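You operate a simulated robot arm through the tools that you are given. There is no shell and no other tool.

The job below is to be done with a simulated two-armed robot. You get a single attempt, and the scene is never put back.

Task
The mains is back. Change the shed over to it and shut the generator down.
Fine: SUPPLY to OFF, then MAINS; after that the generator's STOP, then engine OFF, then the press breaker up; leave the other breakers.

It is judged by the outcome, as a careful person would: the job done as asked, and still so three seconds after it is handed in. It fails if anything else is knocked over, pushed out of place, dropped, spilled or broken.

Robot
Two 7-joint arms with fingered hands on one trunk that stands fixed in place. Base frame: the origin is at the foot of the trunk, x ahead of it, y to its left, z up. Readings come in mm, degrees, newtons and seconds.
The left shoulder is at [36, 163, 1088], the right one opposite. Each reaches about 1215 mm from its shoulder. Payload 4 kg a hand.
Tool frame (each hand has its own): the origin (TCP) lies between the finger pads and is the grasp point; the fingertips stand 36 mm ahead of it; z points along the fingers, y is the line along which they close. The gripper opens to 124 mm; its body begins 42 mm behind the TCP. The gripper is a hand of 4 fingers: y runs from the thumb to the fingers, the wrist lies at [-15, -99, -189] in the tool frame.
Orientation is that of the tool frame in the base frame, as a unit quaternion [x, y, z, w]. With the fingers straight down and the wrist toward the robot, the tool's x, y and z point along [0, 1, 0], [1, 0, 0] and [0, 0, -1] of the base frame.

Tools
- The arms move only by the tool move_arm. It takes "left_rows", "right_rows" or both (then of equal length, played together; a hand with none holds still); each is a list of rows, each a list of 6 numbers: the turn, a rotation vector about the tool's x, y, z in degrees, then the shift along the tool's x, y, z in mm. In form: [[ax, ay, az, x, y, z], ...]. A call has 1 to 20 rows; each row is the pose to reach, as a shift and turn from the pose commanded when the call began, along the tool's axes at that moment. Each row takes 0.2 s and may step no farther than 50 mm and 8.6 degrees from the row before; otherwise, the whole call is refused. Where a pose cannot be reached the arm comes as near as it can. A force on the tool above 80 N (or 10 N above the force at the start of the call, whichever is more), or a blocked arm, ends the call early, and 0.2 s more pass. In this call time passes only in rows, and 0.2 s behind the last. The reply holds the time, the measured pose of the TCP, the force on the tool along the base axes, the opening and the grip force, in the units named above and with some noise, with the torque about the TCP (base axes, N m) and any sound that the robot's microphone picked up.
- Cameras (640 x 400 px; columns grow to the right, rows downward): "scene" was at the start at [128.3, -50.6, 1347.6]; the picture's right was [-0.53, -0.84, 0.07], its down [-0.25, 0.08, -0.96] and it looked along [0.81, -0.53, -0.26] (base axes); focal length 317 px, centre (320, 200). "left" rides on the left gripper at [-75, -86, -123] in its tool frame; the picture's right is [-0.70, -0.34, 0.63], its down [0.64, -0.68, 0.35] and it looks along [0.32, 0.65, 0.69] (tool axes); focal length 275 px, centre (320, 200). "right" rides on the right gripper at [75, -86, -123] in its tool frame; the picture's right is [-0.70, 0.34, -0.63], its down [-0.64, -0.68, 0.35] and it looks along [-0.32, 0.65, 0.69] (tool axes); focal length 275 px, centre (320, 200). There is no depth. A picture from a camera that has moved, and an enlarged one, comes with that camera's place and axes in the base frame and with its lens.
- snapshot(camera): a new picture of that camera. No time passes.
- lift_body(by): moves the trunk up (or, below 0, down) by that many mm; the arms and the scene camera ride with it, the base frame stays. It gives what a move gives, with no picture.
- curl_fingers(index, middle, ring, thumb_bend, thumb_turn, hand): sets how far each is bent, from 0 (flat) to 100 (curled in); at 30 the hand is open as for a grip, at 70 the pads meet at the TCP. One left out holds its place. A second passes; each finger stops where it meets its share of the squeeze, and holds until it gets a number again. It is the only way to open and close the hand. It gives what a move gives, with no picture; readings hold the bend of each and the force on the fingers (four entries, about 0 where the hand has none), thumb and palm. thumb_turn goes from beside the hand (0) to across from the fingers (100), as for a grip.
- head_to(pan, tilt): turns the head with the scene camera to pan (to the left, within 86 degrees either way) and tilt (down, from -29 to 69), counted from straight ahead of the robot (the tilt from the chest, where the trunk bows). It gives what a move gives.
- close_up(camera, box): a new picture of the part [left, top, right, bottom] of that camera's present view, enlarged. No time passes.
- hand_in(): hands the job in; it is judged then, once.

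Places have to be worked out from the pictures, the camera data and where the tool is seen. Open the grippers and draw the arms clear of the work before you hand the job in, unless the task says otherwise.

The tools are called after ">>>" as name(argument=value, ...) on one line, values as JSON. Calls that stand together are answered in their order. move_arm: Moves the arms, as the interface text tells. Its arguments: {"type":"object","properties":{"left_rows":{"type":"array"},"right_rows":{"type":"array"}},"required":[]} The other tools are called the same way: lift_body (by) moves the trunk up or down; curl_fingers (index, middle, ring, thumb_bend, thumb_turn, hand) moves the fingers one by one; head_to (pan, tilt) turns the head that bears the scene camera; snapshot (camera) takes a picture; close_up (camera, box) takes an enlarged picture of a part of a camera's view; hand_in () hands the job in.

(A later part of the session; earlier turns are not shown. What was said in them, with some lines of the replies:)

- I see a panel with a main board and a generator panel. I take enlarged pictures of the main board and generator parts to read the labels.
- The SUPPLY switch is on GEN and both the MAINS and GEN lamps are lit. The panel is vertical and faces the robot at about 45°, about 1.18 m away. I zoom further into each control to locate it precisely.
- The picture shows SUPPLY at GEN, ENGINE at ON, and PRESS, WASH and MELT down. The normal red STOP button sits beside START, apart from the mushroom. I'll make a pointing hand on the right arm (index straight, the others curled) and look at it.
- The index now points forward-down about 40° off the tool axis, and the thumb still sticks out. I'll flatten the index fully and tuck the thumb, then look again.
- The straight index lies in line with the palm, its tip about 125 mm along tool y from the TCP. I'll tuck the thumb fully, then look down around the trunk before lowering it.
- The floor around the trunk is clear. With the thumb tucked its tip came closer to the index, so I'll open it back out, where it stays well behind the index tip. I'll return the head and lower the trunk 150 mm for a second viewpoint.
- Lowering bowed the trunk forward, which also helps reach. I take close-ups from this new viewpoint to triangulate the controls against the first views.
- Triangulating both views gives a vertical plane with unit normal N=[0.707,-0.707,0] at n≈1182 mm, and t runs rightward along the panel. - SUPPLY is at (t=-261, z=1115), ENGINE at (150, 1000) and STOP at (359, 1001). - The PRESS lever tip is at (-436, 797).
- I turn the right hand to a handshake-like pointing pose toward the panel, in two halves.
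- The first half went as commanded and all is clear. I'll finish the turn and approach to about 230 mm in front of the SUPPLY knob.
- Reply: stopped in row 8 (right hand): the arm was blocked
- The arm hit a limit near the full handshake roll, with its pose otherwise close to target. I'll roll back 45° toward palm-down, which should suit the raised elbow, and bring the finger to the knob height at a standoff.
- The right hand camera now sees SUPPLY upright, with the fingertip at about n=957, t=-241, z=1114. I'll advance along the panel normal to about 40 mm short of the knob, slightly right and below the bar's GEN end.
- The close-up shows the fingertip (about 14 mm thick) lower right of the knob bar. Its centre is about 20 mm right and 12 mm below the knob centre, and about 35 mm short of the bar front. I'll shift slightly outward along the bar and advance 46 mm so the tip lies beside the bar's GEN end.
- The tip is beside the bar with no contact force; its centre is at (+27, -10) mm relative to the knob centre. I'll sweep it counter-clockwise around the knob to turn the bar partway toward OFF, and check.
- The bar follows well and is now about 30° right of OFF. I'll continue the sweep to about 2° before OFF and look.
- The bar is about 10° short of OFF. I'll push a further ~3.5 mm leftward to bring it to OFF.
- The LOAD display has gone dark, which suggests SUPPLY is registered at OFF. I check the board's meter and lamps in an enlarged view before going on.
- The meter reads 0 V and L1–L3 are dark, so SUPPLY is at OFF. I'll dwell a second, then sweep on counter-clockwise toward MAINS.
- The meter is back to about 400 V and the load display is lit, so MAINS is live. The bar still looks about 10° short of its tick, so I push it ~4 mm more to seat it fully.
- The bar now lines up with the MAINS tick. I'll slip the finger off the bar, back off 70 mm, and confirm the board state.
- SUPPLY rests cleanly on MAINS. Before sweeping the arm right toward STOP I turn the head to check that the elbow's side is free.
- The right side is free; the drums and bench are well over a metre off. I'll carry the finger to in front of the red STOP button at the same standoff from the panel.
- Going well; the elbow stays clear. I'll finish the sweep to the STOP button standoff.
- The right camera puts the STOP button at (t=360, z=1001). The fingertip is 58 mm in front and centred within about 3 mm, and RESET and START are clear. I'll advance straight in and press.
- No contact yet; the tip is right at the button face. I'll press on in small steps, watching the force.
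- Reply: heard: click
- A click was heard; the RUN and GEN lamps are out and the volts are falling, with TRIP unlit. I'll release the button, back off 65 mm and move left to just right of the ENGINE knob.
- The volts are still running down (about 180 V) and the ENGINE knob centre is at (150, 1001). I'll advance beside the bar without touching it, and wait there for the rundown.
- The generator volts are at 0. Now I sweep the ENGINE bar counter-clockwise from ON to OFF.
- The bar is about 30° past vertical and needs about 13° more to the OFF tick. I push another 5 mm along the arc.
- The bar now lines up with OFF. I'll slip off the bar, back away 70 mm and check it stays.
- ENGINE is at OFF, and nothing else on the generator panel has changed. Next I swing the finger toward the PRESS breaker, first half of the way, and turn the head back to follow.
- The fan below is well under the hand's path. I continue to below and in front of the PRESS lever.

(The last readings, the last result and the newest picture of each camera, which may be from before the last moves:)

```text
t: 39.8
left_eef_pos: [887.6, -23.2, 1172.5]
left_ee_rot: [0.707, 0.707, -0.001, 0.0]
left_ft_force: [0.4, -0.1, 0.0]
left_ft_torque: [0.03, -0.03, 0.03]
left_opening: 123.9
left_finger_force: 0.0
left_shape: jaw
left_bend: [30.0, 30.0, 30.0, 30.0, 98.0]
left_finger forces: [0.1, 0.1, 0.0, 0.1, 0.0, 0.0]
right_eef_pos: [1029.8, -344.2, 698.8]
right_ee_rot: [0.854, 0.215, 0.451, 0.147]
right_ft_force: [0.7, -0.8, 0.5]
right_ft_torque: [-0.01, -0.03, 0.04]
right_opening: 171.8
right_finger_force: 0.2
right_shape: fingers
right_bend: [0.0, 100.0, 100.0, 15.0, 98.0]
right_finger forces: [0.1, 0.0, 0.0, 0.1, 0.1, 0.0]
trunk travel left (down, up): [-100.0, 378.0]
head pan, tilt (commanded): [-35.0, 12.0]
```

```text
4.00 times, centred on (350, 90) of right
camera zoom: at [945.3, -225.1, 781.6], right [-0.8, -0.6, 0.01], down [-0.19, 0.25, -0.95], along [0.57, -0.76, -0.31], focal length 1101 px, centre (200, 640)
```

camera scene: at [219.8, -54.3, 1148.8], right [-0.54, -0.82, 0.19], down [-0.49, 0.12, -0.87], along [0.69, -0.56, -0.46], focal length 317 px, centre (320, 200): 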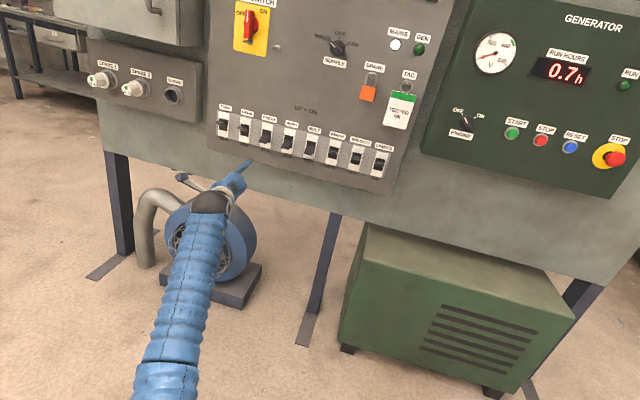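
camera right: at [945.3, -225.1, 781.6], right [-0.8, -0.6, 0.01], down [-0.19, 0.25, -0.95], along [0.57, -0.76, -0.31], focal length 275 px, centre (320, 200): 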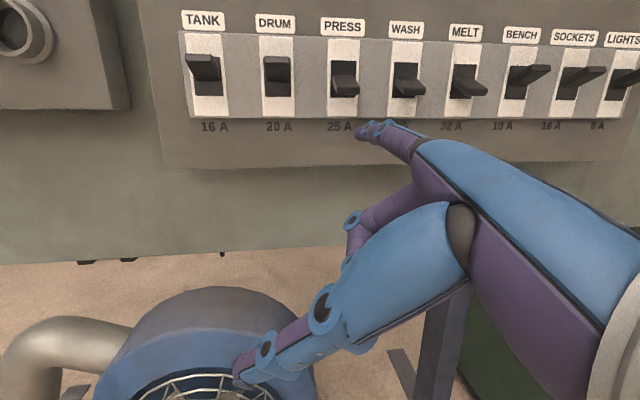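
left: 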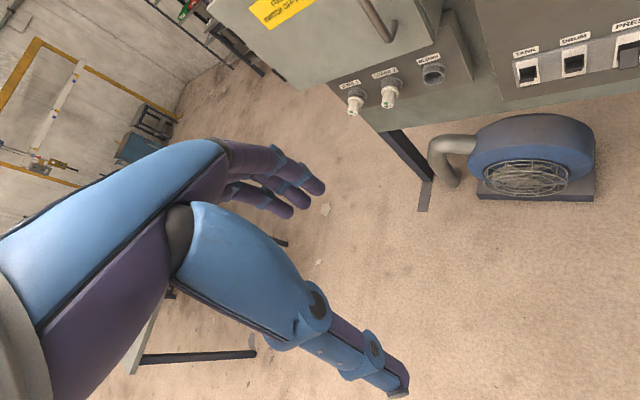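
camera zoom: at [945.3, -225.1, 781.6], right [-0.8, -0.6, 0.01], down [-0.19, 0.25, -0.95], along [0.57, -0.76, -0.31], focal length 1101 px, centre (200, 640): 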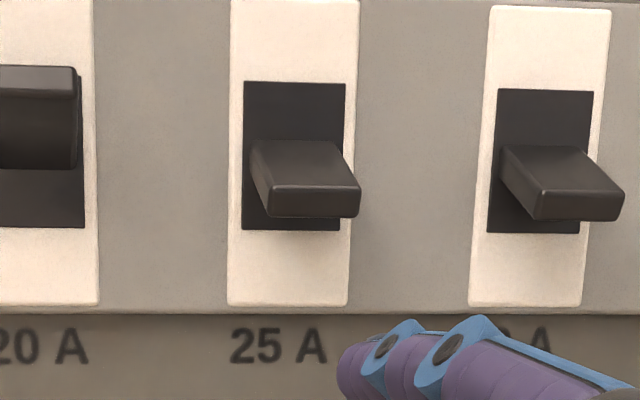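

The finger is about 80 mm in front of and below the PRESS lever, whose tip is at about t=-434, z=802. The fan is far below and behind. I'll slide the finger in under the lever without touching it.

>>> move_arm(right_rows=[[0, 0, 0, 5.7, 7.2, -8.8], [0, 0, 0, 5.7, 41.3, 18.9], [0, 0, 0, 5.7, 75.4, 46.7]])

>>> snapshot(camera="right")

>>> close_up(camera="right", box=[270, 50, 430, 150])

>>> close_up(camera="scene", box=[200, 90, 328, 180])

```text
t: 40.6
left_eef_pos: [886.8, -22.8, 1171.3]
left_ee_rot: [0.707, 0.707, 0.0, 0.0]
left_ft_force: [-1.2, -1.2, 0.2]
left_ft_torque: [0.02, -0.01, -0.02]
left_opening: 123.5
left_finger_force: 0.0
left_shape: jaw
left_bend: [30.0, 30.0, 30.0, 30.0, 98.0]
left_finger forces: [0.0, 0.0, 0.0, 0.0, 0.0, 0.1]
right_eef_pos: [1091.0, -409.5, 714.5]
right_ee_rot: [0.853, 0.215, 0.452, 0.147]
right_ft_force: [-0.9, 0.3, 0.6]
right_ft_torque: [0.01, 0.0, 0.0]
right_opening: 172.0
right_finger_force: 0.2
right_shape: fingers
right_bend: [0.0, 100.0, 100.0, 15.0, 98.0]
right_finger forces: [0.0, 0.0, 0.1, 0.0, 0.0, 0.0]
trunk travel left (down, up): [-100.0, 378.0]
head pan, tilt (commanded): [-35.0, 12.0]
```

```text
taken
camera right: at [1007.4, -290.3, 797.1], right [-0.8, -0.61, 0.0], down [-0.19, 0.25, -0.95], along [0.57, -0.76, -0.31], focal length 275 px, centre (320, 200)
```

right: 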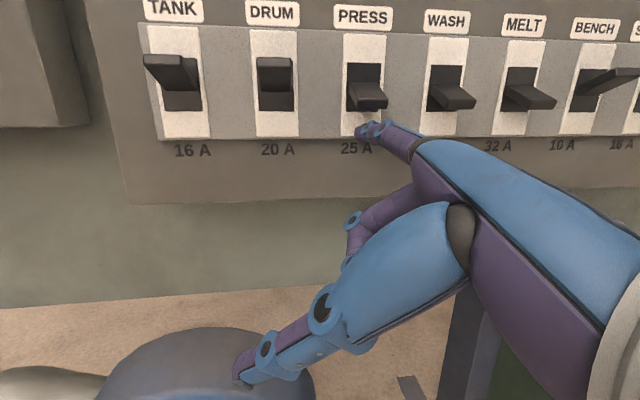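

```text
4.00 times, centred on (350, 100) of right
camera zoom: at [1007.4, -290.3, 797.1], right [-0.8, -0.61, 0.0], down [-0.19, 0.25, -0.95], along [0.57, -0.76, -0.31], focal length 1101 px, centre (200, 600)
```

zoom: 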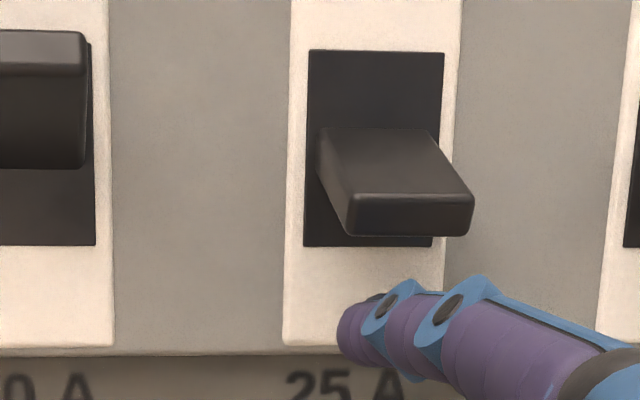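

```text
4.44 times, centred on (264, 135) of scene
camera zoom: at [219.4, -54.1, 1149.1], right [-0.54, -0.82, 0.19], down [-0.49, 0.12, -0.87], along [0.69, -0.56, -0.46], focal length 1408 px, centre (569, 489)
```

zoom: 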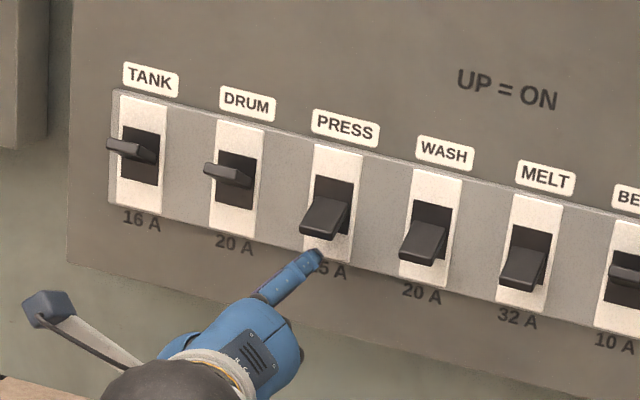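

The finger lies under the lever with its tip about 19 mm past the lever's front edge, and the neighbours are clear. I'll centre it 3 mm to the right and lift about 31 mm in small steps, watching the force.

>>> move_arm(right_rows=[[0, 0, 0, -2.1, 1.3, -1.6], [0, 0, 0, 2.1, 4.0, -4.9], [0, 0, 0, 5.7, 6.2, -7.6], [0, 0, 0, 8.5, 8.0, -9.8], [0, 0, 0, 11.3, 9.8, -12.0], [0, 0, 0, 14.1, 11.6, -14.2], [0, 0, 0, 17.0, 13.3, -16.4], [0, 0, 0, 19.8, 15.1, -18.6]])

>>> close_up(camera="right", box=[270, 70, 430, 170])

>>> close_up(camera="scene", box=[200, 90, 328, 180])

```text
t: 42.4
left_eef_pos: [887.0, -21.4, 1172.1]
left_ee_rot: [0.707, 0.707, 0.0, 0.001]
left_ft_force: [0.1, 0.0, -0.4]
left_ft_torque: [0.02, -0.03, -0.04]
left_opening: 123.9
left_finger_force: 0.2
left_shape: jaw
left_bend: [30.0, 30.0, 30.0, 30.0, 98.0]
left_finger forces: [0.1, 0.0, 0.0, 0.0, 0.1, 0.0]
right_eef_pos: [1085.9, -412.8, 742.6]
right_ee_rot: [0.853, 0.215, 0.451, 0.146]
right_ft_force: [0.6, 0.8, -1.1]
right_ft_torque: [0.06, 0.07, 0.0]
right_opening: 170.7
right_finger_force: 0.3
right_shape: fingers
right_bend: [1.0, 100.0, 100.0, 15.0, 98.0]
right_finger forces: [1.2, 0.0, 0.0, 0.0, 0.0, 0.1]
trunk travel left (down, up): [-100.0, 378.0]
head pan, tilt (commanded): [-35.0, 12.0]
```

```text
4.00 times, centred on (350, 120) of right
camera zoom: at [1002.2, -293.8, 824.6], right [-0.8, -0.6, 0.0], down [-0.19, 0.25, -0.95], along [0.57, -0.76, -0.31], focal length 1101 px, centre (200, 520)
```

zoom: 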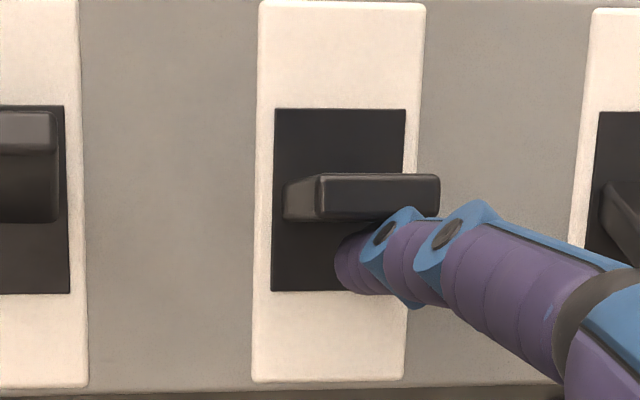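

```text
4.44 times, centred on (264, 135) of scene
camera zoom: at [219.6, -54.0, 1148.9], right [-0.54, -0.82, 0.19], down [-0.49, 0.12, -0.87], along [0.69, -0.56, -0.46], focal length 1408 px, centre (569, 489)
```

zoom: 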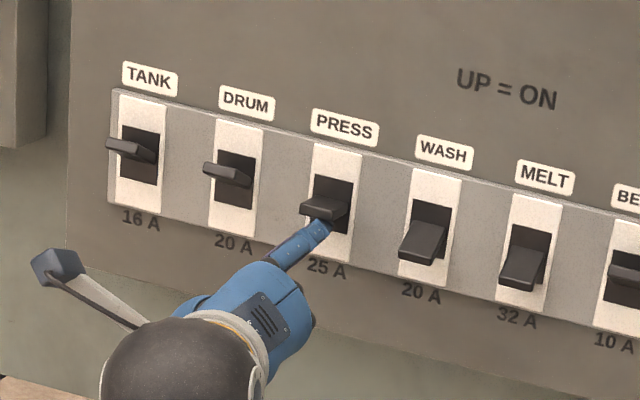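

The lever is up to about horizontal with only about 1 N on the finger. I'll lift another 12 mm toward its full ON position.

>>> move_arm(right_rows=[[0, 0, 0, 2.8, 1.8, -2.2], [0, 0, 0, 5.6, 3.6, -4.4], [0, 0, 0, 8.5, 5.4, -6.6]])

>>> close_up(camera="right", box=[270, 70, 430, 170])

>>> close_up(camera="scene", box=[200, 90, 328, 180])

```text
t: 43.2
left_eef_pos: [887.7, -21.2, 1172.2]
left_ee_rot: [0.707, 0.707, 0.0, 0.0]
left_ft_force: [0.7, -0.6, 0.0]
left_ft_torque: [-0.03, 0.02, 0.02]
left_opening: 123.7
left_finger_force: 0.1
left_shape: jaw
left_bend: [30.0, 30.0, 30.0, 30.0, 98.0]
left_finger forces: [0.0, 0.0, 0.0, 0.0, 0.1, 0.1]
right_eef_pos: [1085.2, -413.5, 753.6]
right_ee_rot: [0.853, 0.215, 0.452, 0.146]
right_ft_force: [-2.3, 2.4, -3.8]
right_ft_torque: [0.17, 0.02, -0.09]
right_opening: 168.1
right_finger_force: 2.4
right_shape: fingers
right_bend: [2.0, 100.0, 100.0, 15.0, 98.0]
right_finger forces: [4.5, 0.0, 0.0, 0.1, 0.0, 0.1]
trunk travel left (down, up): [-100.0, 378.0]
head pan, tilt (commanded): [-35.0, 12.0]
```

```text
4.00 times, centred on (350, 120) of right
camera zoom: at [1001.9, -294.3, 835.6], right [-0.8, -0.6, 0.0], down [-0.19, 0.25, -0.95], along [0.57, -0.76, -0.31], focal length 1101 px, centre (200, 520)
```

zoom: 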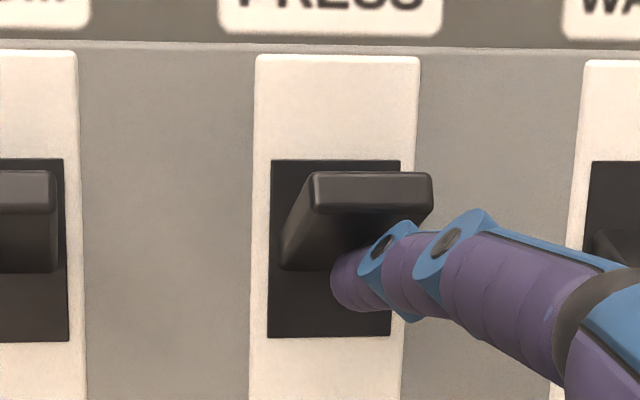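

```text
4.44 times, centred on (264, 135) of scene
camera zoom: at [219.8, -54.0, 1148.8], right [-0.54, -0.82, 0.19], down [-0.49, 0.12, -0.87], along [0.69, -0.56, -0.46], focal length 1408 px, centre (569, 489)
```

zoom: 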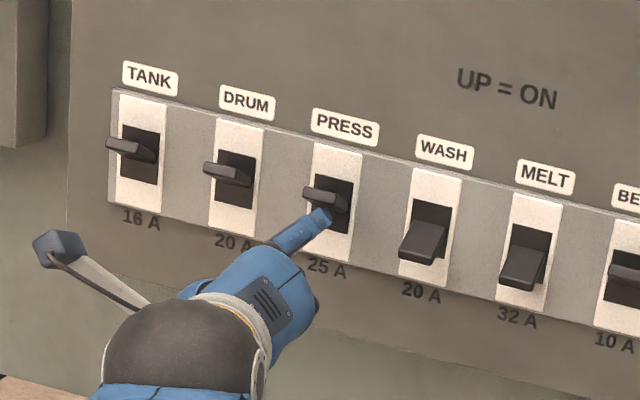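

PRESS is now up level with DRUM and TANK, and the force rose slightly at its stop. I'll lower the finger 8 mm clear of the lever and back straight out 90 mm.

>>> move_arm(right_rows=[[0, 0, 0, -2.8, -1.8, 2.2], [0, 0, 0, -5.6, -3.6, 4.4], [0, 0, 0, -5.6, -38.5, -24.0], [0, 0, 0, -5.6, -73.3, -52.3]])

>>> snapshot(camera="right")

>>> close_up(camera="scene", box=[200, 80, 420, 210])

>>> snapshot(camera="scene")

```text
t: 44.2
left_eef_pos: [888.1, -23.2, 1170.5]
left_ee_rot: [0.707, 0.708, 0.0, 0.0]
left_ft_force: [0.6, -0.7, 0.4]
left_ft_torque: [0.03, 0.04, -0.01]
left_opening: 124.2
left_finger_force: 0.0
left_shape: jaw
left_bend: [30.0, 30.0, 30.0, 30.0, 98.0]
left_finger forces: [0.1, 0.0, 0.0, 0.1, 0.0, 0.0]
right_eef_pos: [1020.7, -352.0, 747.9]
right_ee_rot: [0.853, 0.214, 0.452, 0.148]
right_ft_force: [0.6, 0.2, 0.0]
right_ft_torque: [-0.01, -0.02, -0.02]
right_opening: 171.7
right_finger_force: 0.0
right_shape: fingers
right_bend: [0.0, 100.0, 100.0, 15.0, 98.0]
right_finger forces: [0.1, 0.0, 0.0, 0.0, 0.0, 0.0]
trunk travel left (down, up): [-100.0, 378.0]
head pan, tilt (commanded): [-35.0, 12.0]
```

```text
taken
camera right: at [936.6, -232.7, 830.1], right [-0.8, -0.6, 0.0], down [-0.19, 0.25, -0.95], along [0.57, -0.76, -0.31], focal length 275 px, centre (320, 200)
```

right: 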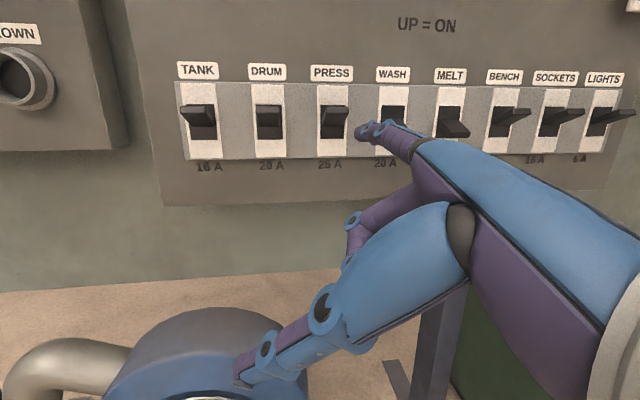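

```text
2.91 times, centred on (310, 145) of scene
camera zoom: at [219.9, -54.6, 1148.7], right [-0.54, -0.82, 0.19], down [-0.49, 0.12, -0.87], along [0.69, -0.56, -0.46], focal length 922 px, centre (349, 360)
```

zoom: 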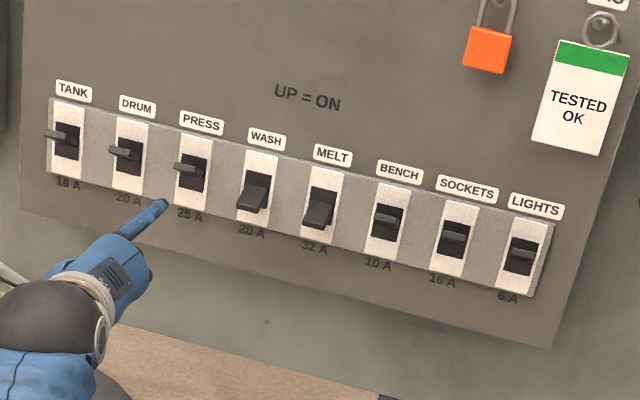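

```text
taken
camera scene: at [219.9, -54.6, 1148.7], right [-0.54, -0.82, 0.19], down [-0.49, 0.12, -0.87], along [0.69, -0.56, -0.46], focal length 317 px, centre (320, 200)
```

scene: 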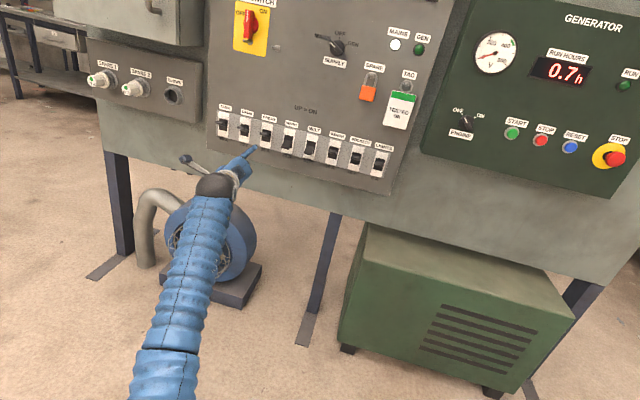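

PRESS stays up and the other breakers are unchanged. I'll draw the right hand back and away from the panel and then open it.

>>> move_arm(right_rows=[[0, 0, 0, 0, -31.0, -25.2], [0, 0, 0, 0, -62.0, -50.4], [0, 0, 0, -23.6, -62.6, -83.9], [0, 0, 0, -47.2, -63.3, -117.4], [0, 0, 0, -70.8, -64.0, -150.9], [0, 0, 0, -94.4, -64.6, -184.4], [0, 0, 0, -118.0, -65.3, -210.0], [0, 0, 0, -141.6, -66.0, -235.7]])

>>> curl_fingers(hand="right", index=30, middle=30, ring=30, thumb_bend=30)

>>> snapshot(camera="scene")

>>> close_up(camera="scene", box=[200, 0, 440, 190])

>>> close_up(camera="scene", box=[420, 0, 640, 190])

```text
t: 46.1
left_eef_pos: [890.5, -22.7, 1169.1]
left_ee_rot: [0.707, 0.707, -0.001, 0.0]
left_ft_force: [0.5, -0.6, -0.5]
left_ft_torque: [0.02, 0.04, 0.01]
left_opening: 123.8
left_finger_force: 0.2
left_shape: jaw
left_bend: [30.0, 30.0, 30.0, 30.0, 98.0]
left_finger forces: [0.1, 0.1, 0.0, 0.0, 0.0, 0.0]
right_eef_pos: [755.8, -378.9, 850.2]
right_ee_rot: [0.815, 0.209, 0.502, 0.201]
right_ft_force: [-0.6, -0.2, -0.2]
right_ft_torque: [-0.07, -0.04, -0.01]
right_opening: 172.1
right_finger_force: 0.1
right_shape: fingers
right_bend: [0.0, 100.0, 100.0, 15.0, 98.0]
right_finger forces: [0.1, 0.0, 0.1, 0.0, 0.0, 0.0]
trunk travel left (down, up): [-100.0, 378.0]
head pan, tilt (commanded): [-35.0, 12.0]
stopped in row 8 (right hand): the arm was blocked; the commanded pose is now the measured one
```

```text
t: 47.1
left_eef_pos: [888.5, -22.3, 1172.1]
left_ee_rot: [0.707, 0.707, -0.001, 0.0]
left_ft_force: [0.3, 0.6, 0.7]
left_ft_torque: [0.03, 0.02, 0.02]
left_opening: 123.8
left_finger_force: 0.2
left_shape: jaw
left_bend: [30.0, 30.0, 30.0, 30.0, 98.0]
left_finger forces: [0.0, 0.0, 0.0, 0.0, 0.1, 0.0]
right_eef_pos: [753.5, -378.6, 852.1]
right_ee_rot: [0.815, 0.209, 0.502, 0.201]
right_ft_force: [0.3, -0.1, 0.1]
right_ft_torque: [-0.01, 0.04, 0.0]
right_opening: 123.5
right_finger_force: 0.0
right_shape: fingers
right_bend: [30.0, 30.0, 30.0, 30.0, 98.0]
right_finger forces: [0.0, 0.0, 0.1, 0.0, 0.0, 0.0]
trunk travel left (down, up): [-100.0, 378.0]
head pan, tilt (commanded): [-35.0, 12.0]
```

```text
taken
camera scene: at [219.5, -54.0, 1148.9], right [-0.54, -0.82, 0.19], down [-0.49, 0.12, -0.87], along [0.69, -0.56, -0.46], focal length 317 px, centre (320, 200)
```

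scene: 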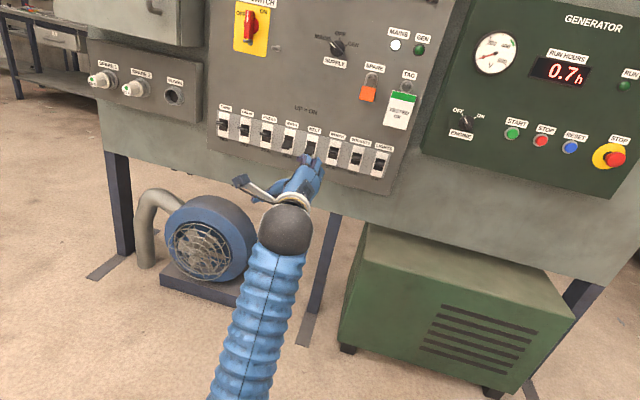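

```text
2.11 times, centred on (320, 95) of scene
camera zoom: at [219.5, -54.0, 1148.9], right [-0.54, -0.82, 0.19], down [-0.49, 0.12, -0.87], along [0.69, -0.56, -0.46], focal length 667 px, centre (320, 421)
```

zoom: 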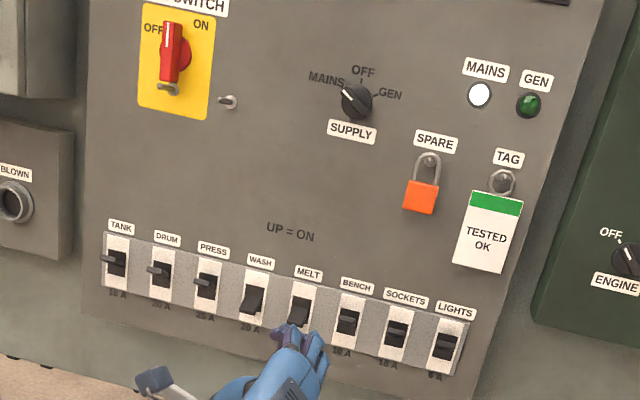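

```text
2.11 times, centred on (530, 95) of scene
camera zoom: at [219.5, -54.0, 1148.9], right [-0.54, -0.82, 0.19], down [-0.49, 0.12, -0.87], along [0.69, -0.56, -0.46], focal length 667 px, centre (-122, 421)
```

zoom: 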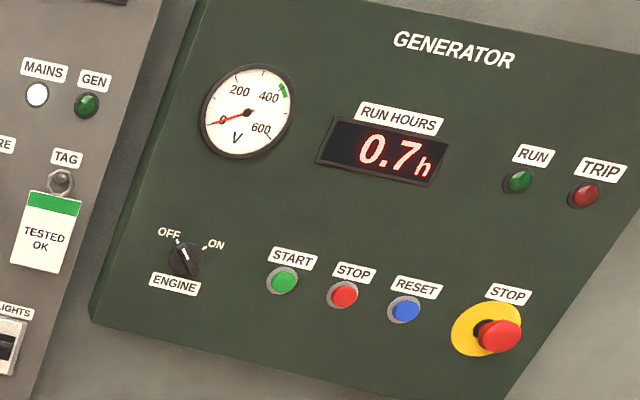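

All states look right: SUPPLY on MAINS, ENGINE OFF, RUN dark, TRIP dark and PRESS up. The withdrawal stopped at an arm limit but the hand is open and about 280 mm off the panel. I'll draw it back and up a little more and do a final check.

>>> move_arm(right_rows=[[0, 0, 0, 11.8, 12.7, -35.0], [0, 0, 0, 23.6, 25.3, -70.0], [0, 0, 0, 35.4, 38.0, -105.0], [0, 0, 0, 47.2, 50.6, -140.0]])

>>> head_to(pan=-35, tilt=0)

>>> snapshot(camera="scene")

>>> close_up(camera="scene", box=[200, 20, 440, 170])

>>> close_up(camera="scene", box=[200, 130, 420, 260])

```text
t: 48.1
left_eef_pos: [887.7, -21.5, 1172.8]
left_ee_rot: [0.707, 0.707, 0.0, 0.0]
left_ft_force: [-0.7, -0.4, -0.2]
left_ft_torque: [-0.01, -0.02, -0.01]
left_opening: 123.5
left_finger_force: 0.1
left_shape: jaw
left_bend: [30.0, 30.0, 30.0, 30.0, 98.0]
left_finger forces: [0.0, 0.0, 0.1, 0.1, 0.1, 0.1]
right_eef_pos: [654.5, -377.7, 968.4]
right_ee_rot: [0.817, 0.208, 0.5, 0.197]
right_ft_force: [-0.7, -0.4, 0.7]
right_ft_torque: [-0.01, 0.04, 0.02]
right_opening: 123.2
right_finger_force: 0.1
right_shape: fingers
right_bend: [30.0, 30.0, 30.0, 30.0, 98.0]
right_finger forces: [0.0, 0.0, 0.0, 0.0, 0.1, 0.0]
trunk travel left (down, up): [-100.0, 378.0]
head pan, tilt (commanded): [-35.0, 12.0]
```

```text
t: 48.9
left_eef_pos: [887.3, -21.9, 1172.1]
left_ee_rot: [0.707, 0.707, 0.001, 0.0]
left_ft_force: [0.1, -0.5, 0.5]
left_ft_torque: [0.03, -0.06, -0.02]
left_opening: 123.7
left_finger_force: 0.1
left_shape: jaw
left_bend: [30.0, 30.0, 30.0, 30.0, 98.0]
left_finger forces: [0.0, 0.0, 0.0, 0.0, 0.1, 0.1]
right_eef_pos: [654.5, -378.4, 969.6]
right_ee_rot: [0.816, 0.209, 0.501, 0.199]
right_ft_force: [0.0, 0.3, 0.4]
right_ft_torque: [-0.02, 0.0, -0.01]
right_opening: 123.5
right_finger_force: 0.0
right_shape: fingers
right_bend: [30.0, 30.0, 30.0, 30.0, 98.0]
right_finger forces: [0.0, 0.0, 0.0, 0.0, 0.0, 0.0]
trunk travel left (down, up): [-100.0, 378.0]
head pan, tilt (commanded): [-35.0, 0.0]
```

```text
taken
camera scene: at [223.4, -52.2, 1167.9], right [-0.54, -0.82, 0.19], down [-0.33, 0.0, -0.94], along [0.77, -0.57, -0.27], focal length 317 px, centre (320, 200)
```

scene: 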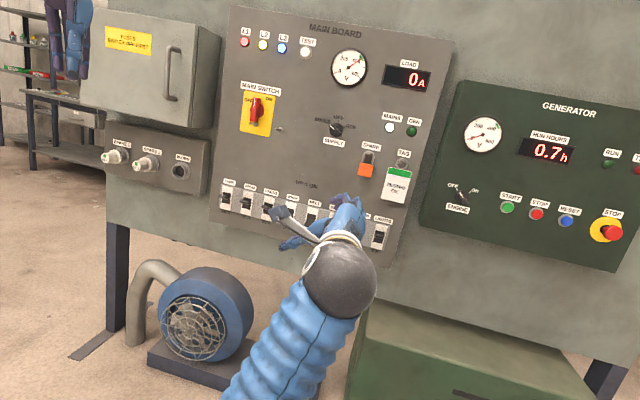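

```text
2.67 times, centred on (320, 95) of scene
camera zoom: at [223.4, -52.2, 1167.9], right [-0.54, -0.82, 0.19], down [-0.33, 0.0, -0.94], along [0.77, -0.57, -0.27], focal length 845 px, centre (320, 480)
```

zoom: 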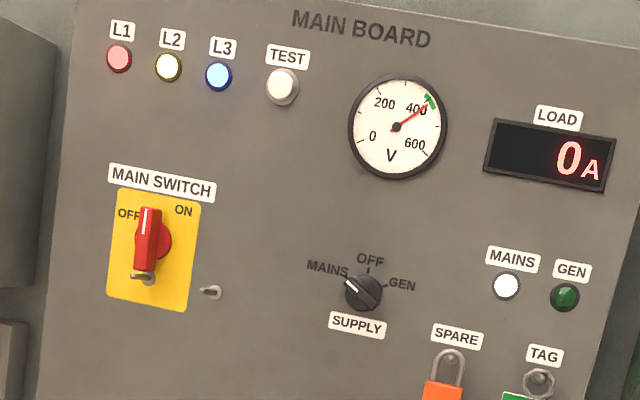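

```text
2.91 times, centred on (310, 195) of scene
camera zoom: at [223.4, -52.2, 1167.9], right [-0.54, -0.82, 0.19], down [-0.33, 0.0, -0.94], along [0.77, -0.57, -0.27], focal length 922 px, centre (349, 214)
```

zoom: 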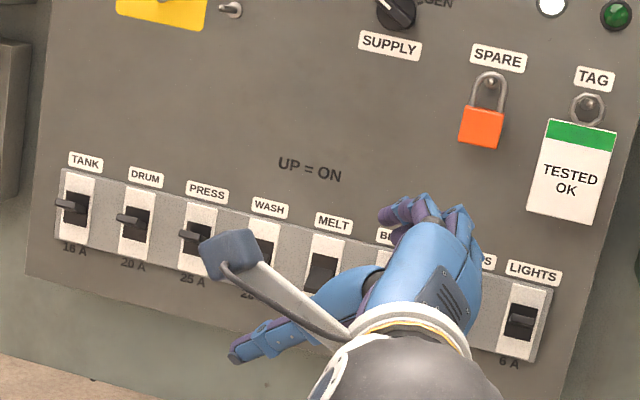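

The board is live on mains at 400 V with L1–L3 lit. The generator is stopped with ENGINE OFF, PRESS is up, the other breakers are as they were, and both hands are open and clear. I hand the job in.

>>> hand_in()

```text
The job is handed in.
```

The shed is now on mains and the generator is shut down, and I've handed the job in. I did the steps in the order you gave:

1. **SUPPLY:** I turned it from GEN to OFF, where the meter fell to 0 V. Then I turned it to MAINS, and the meter came back to about 400 V with L1–L3 lit.
2. **Generator STOP:** I pressed the red STOP button beside START, not the mushroom stop. The RUN and GEN lamps went out, TRIP stayed dark, and the generator's volts ran down to 0.
3. **ENGINE:** I turned it to OFF once the volts had reached 0.
4. **PRESS breaker:** It is up and stayed up after I let go.

I left the other breakers as they were: TANK, DRUM, BENCH, SOCKETS and LIGHTS up, WASH and MELT down. The main switch was not touched, nothing was knocked or moved, and both hands are open and clear of the panel.
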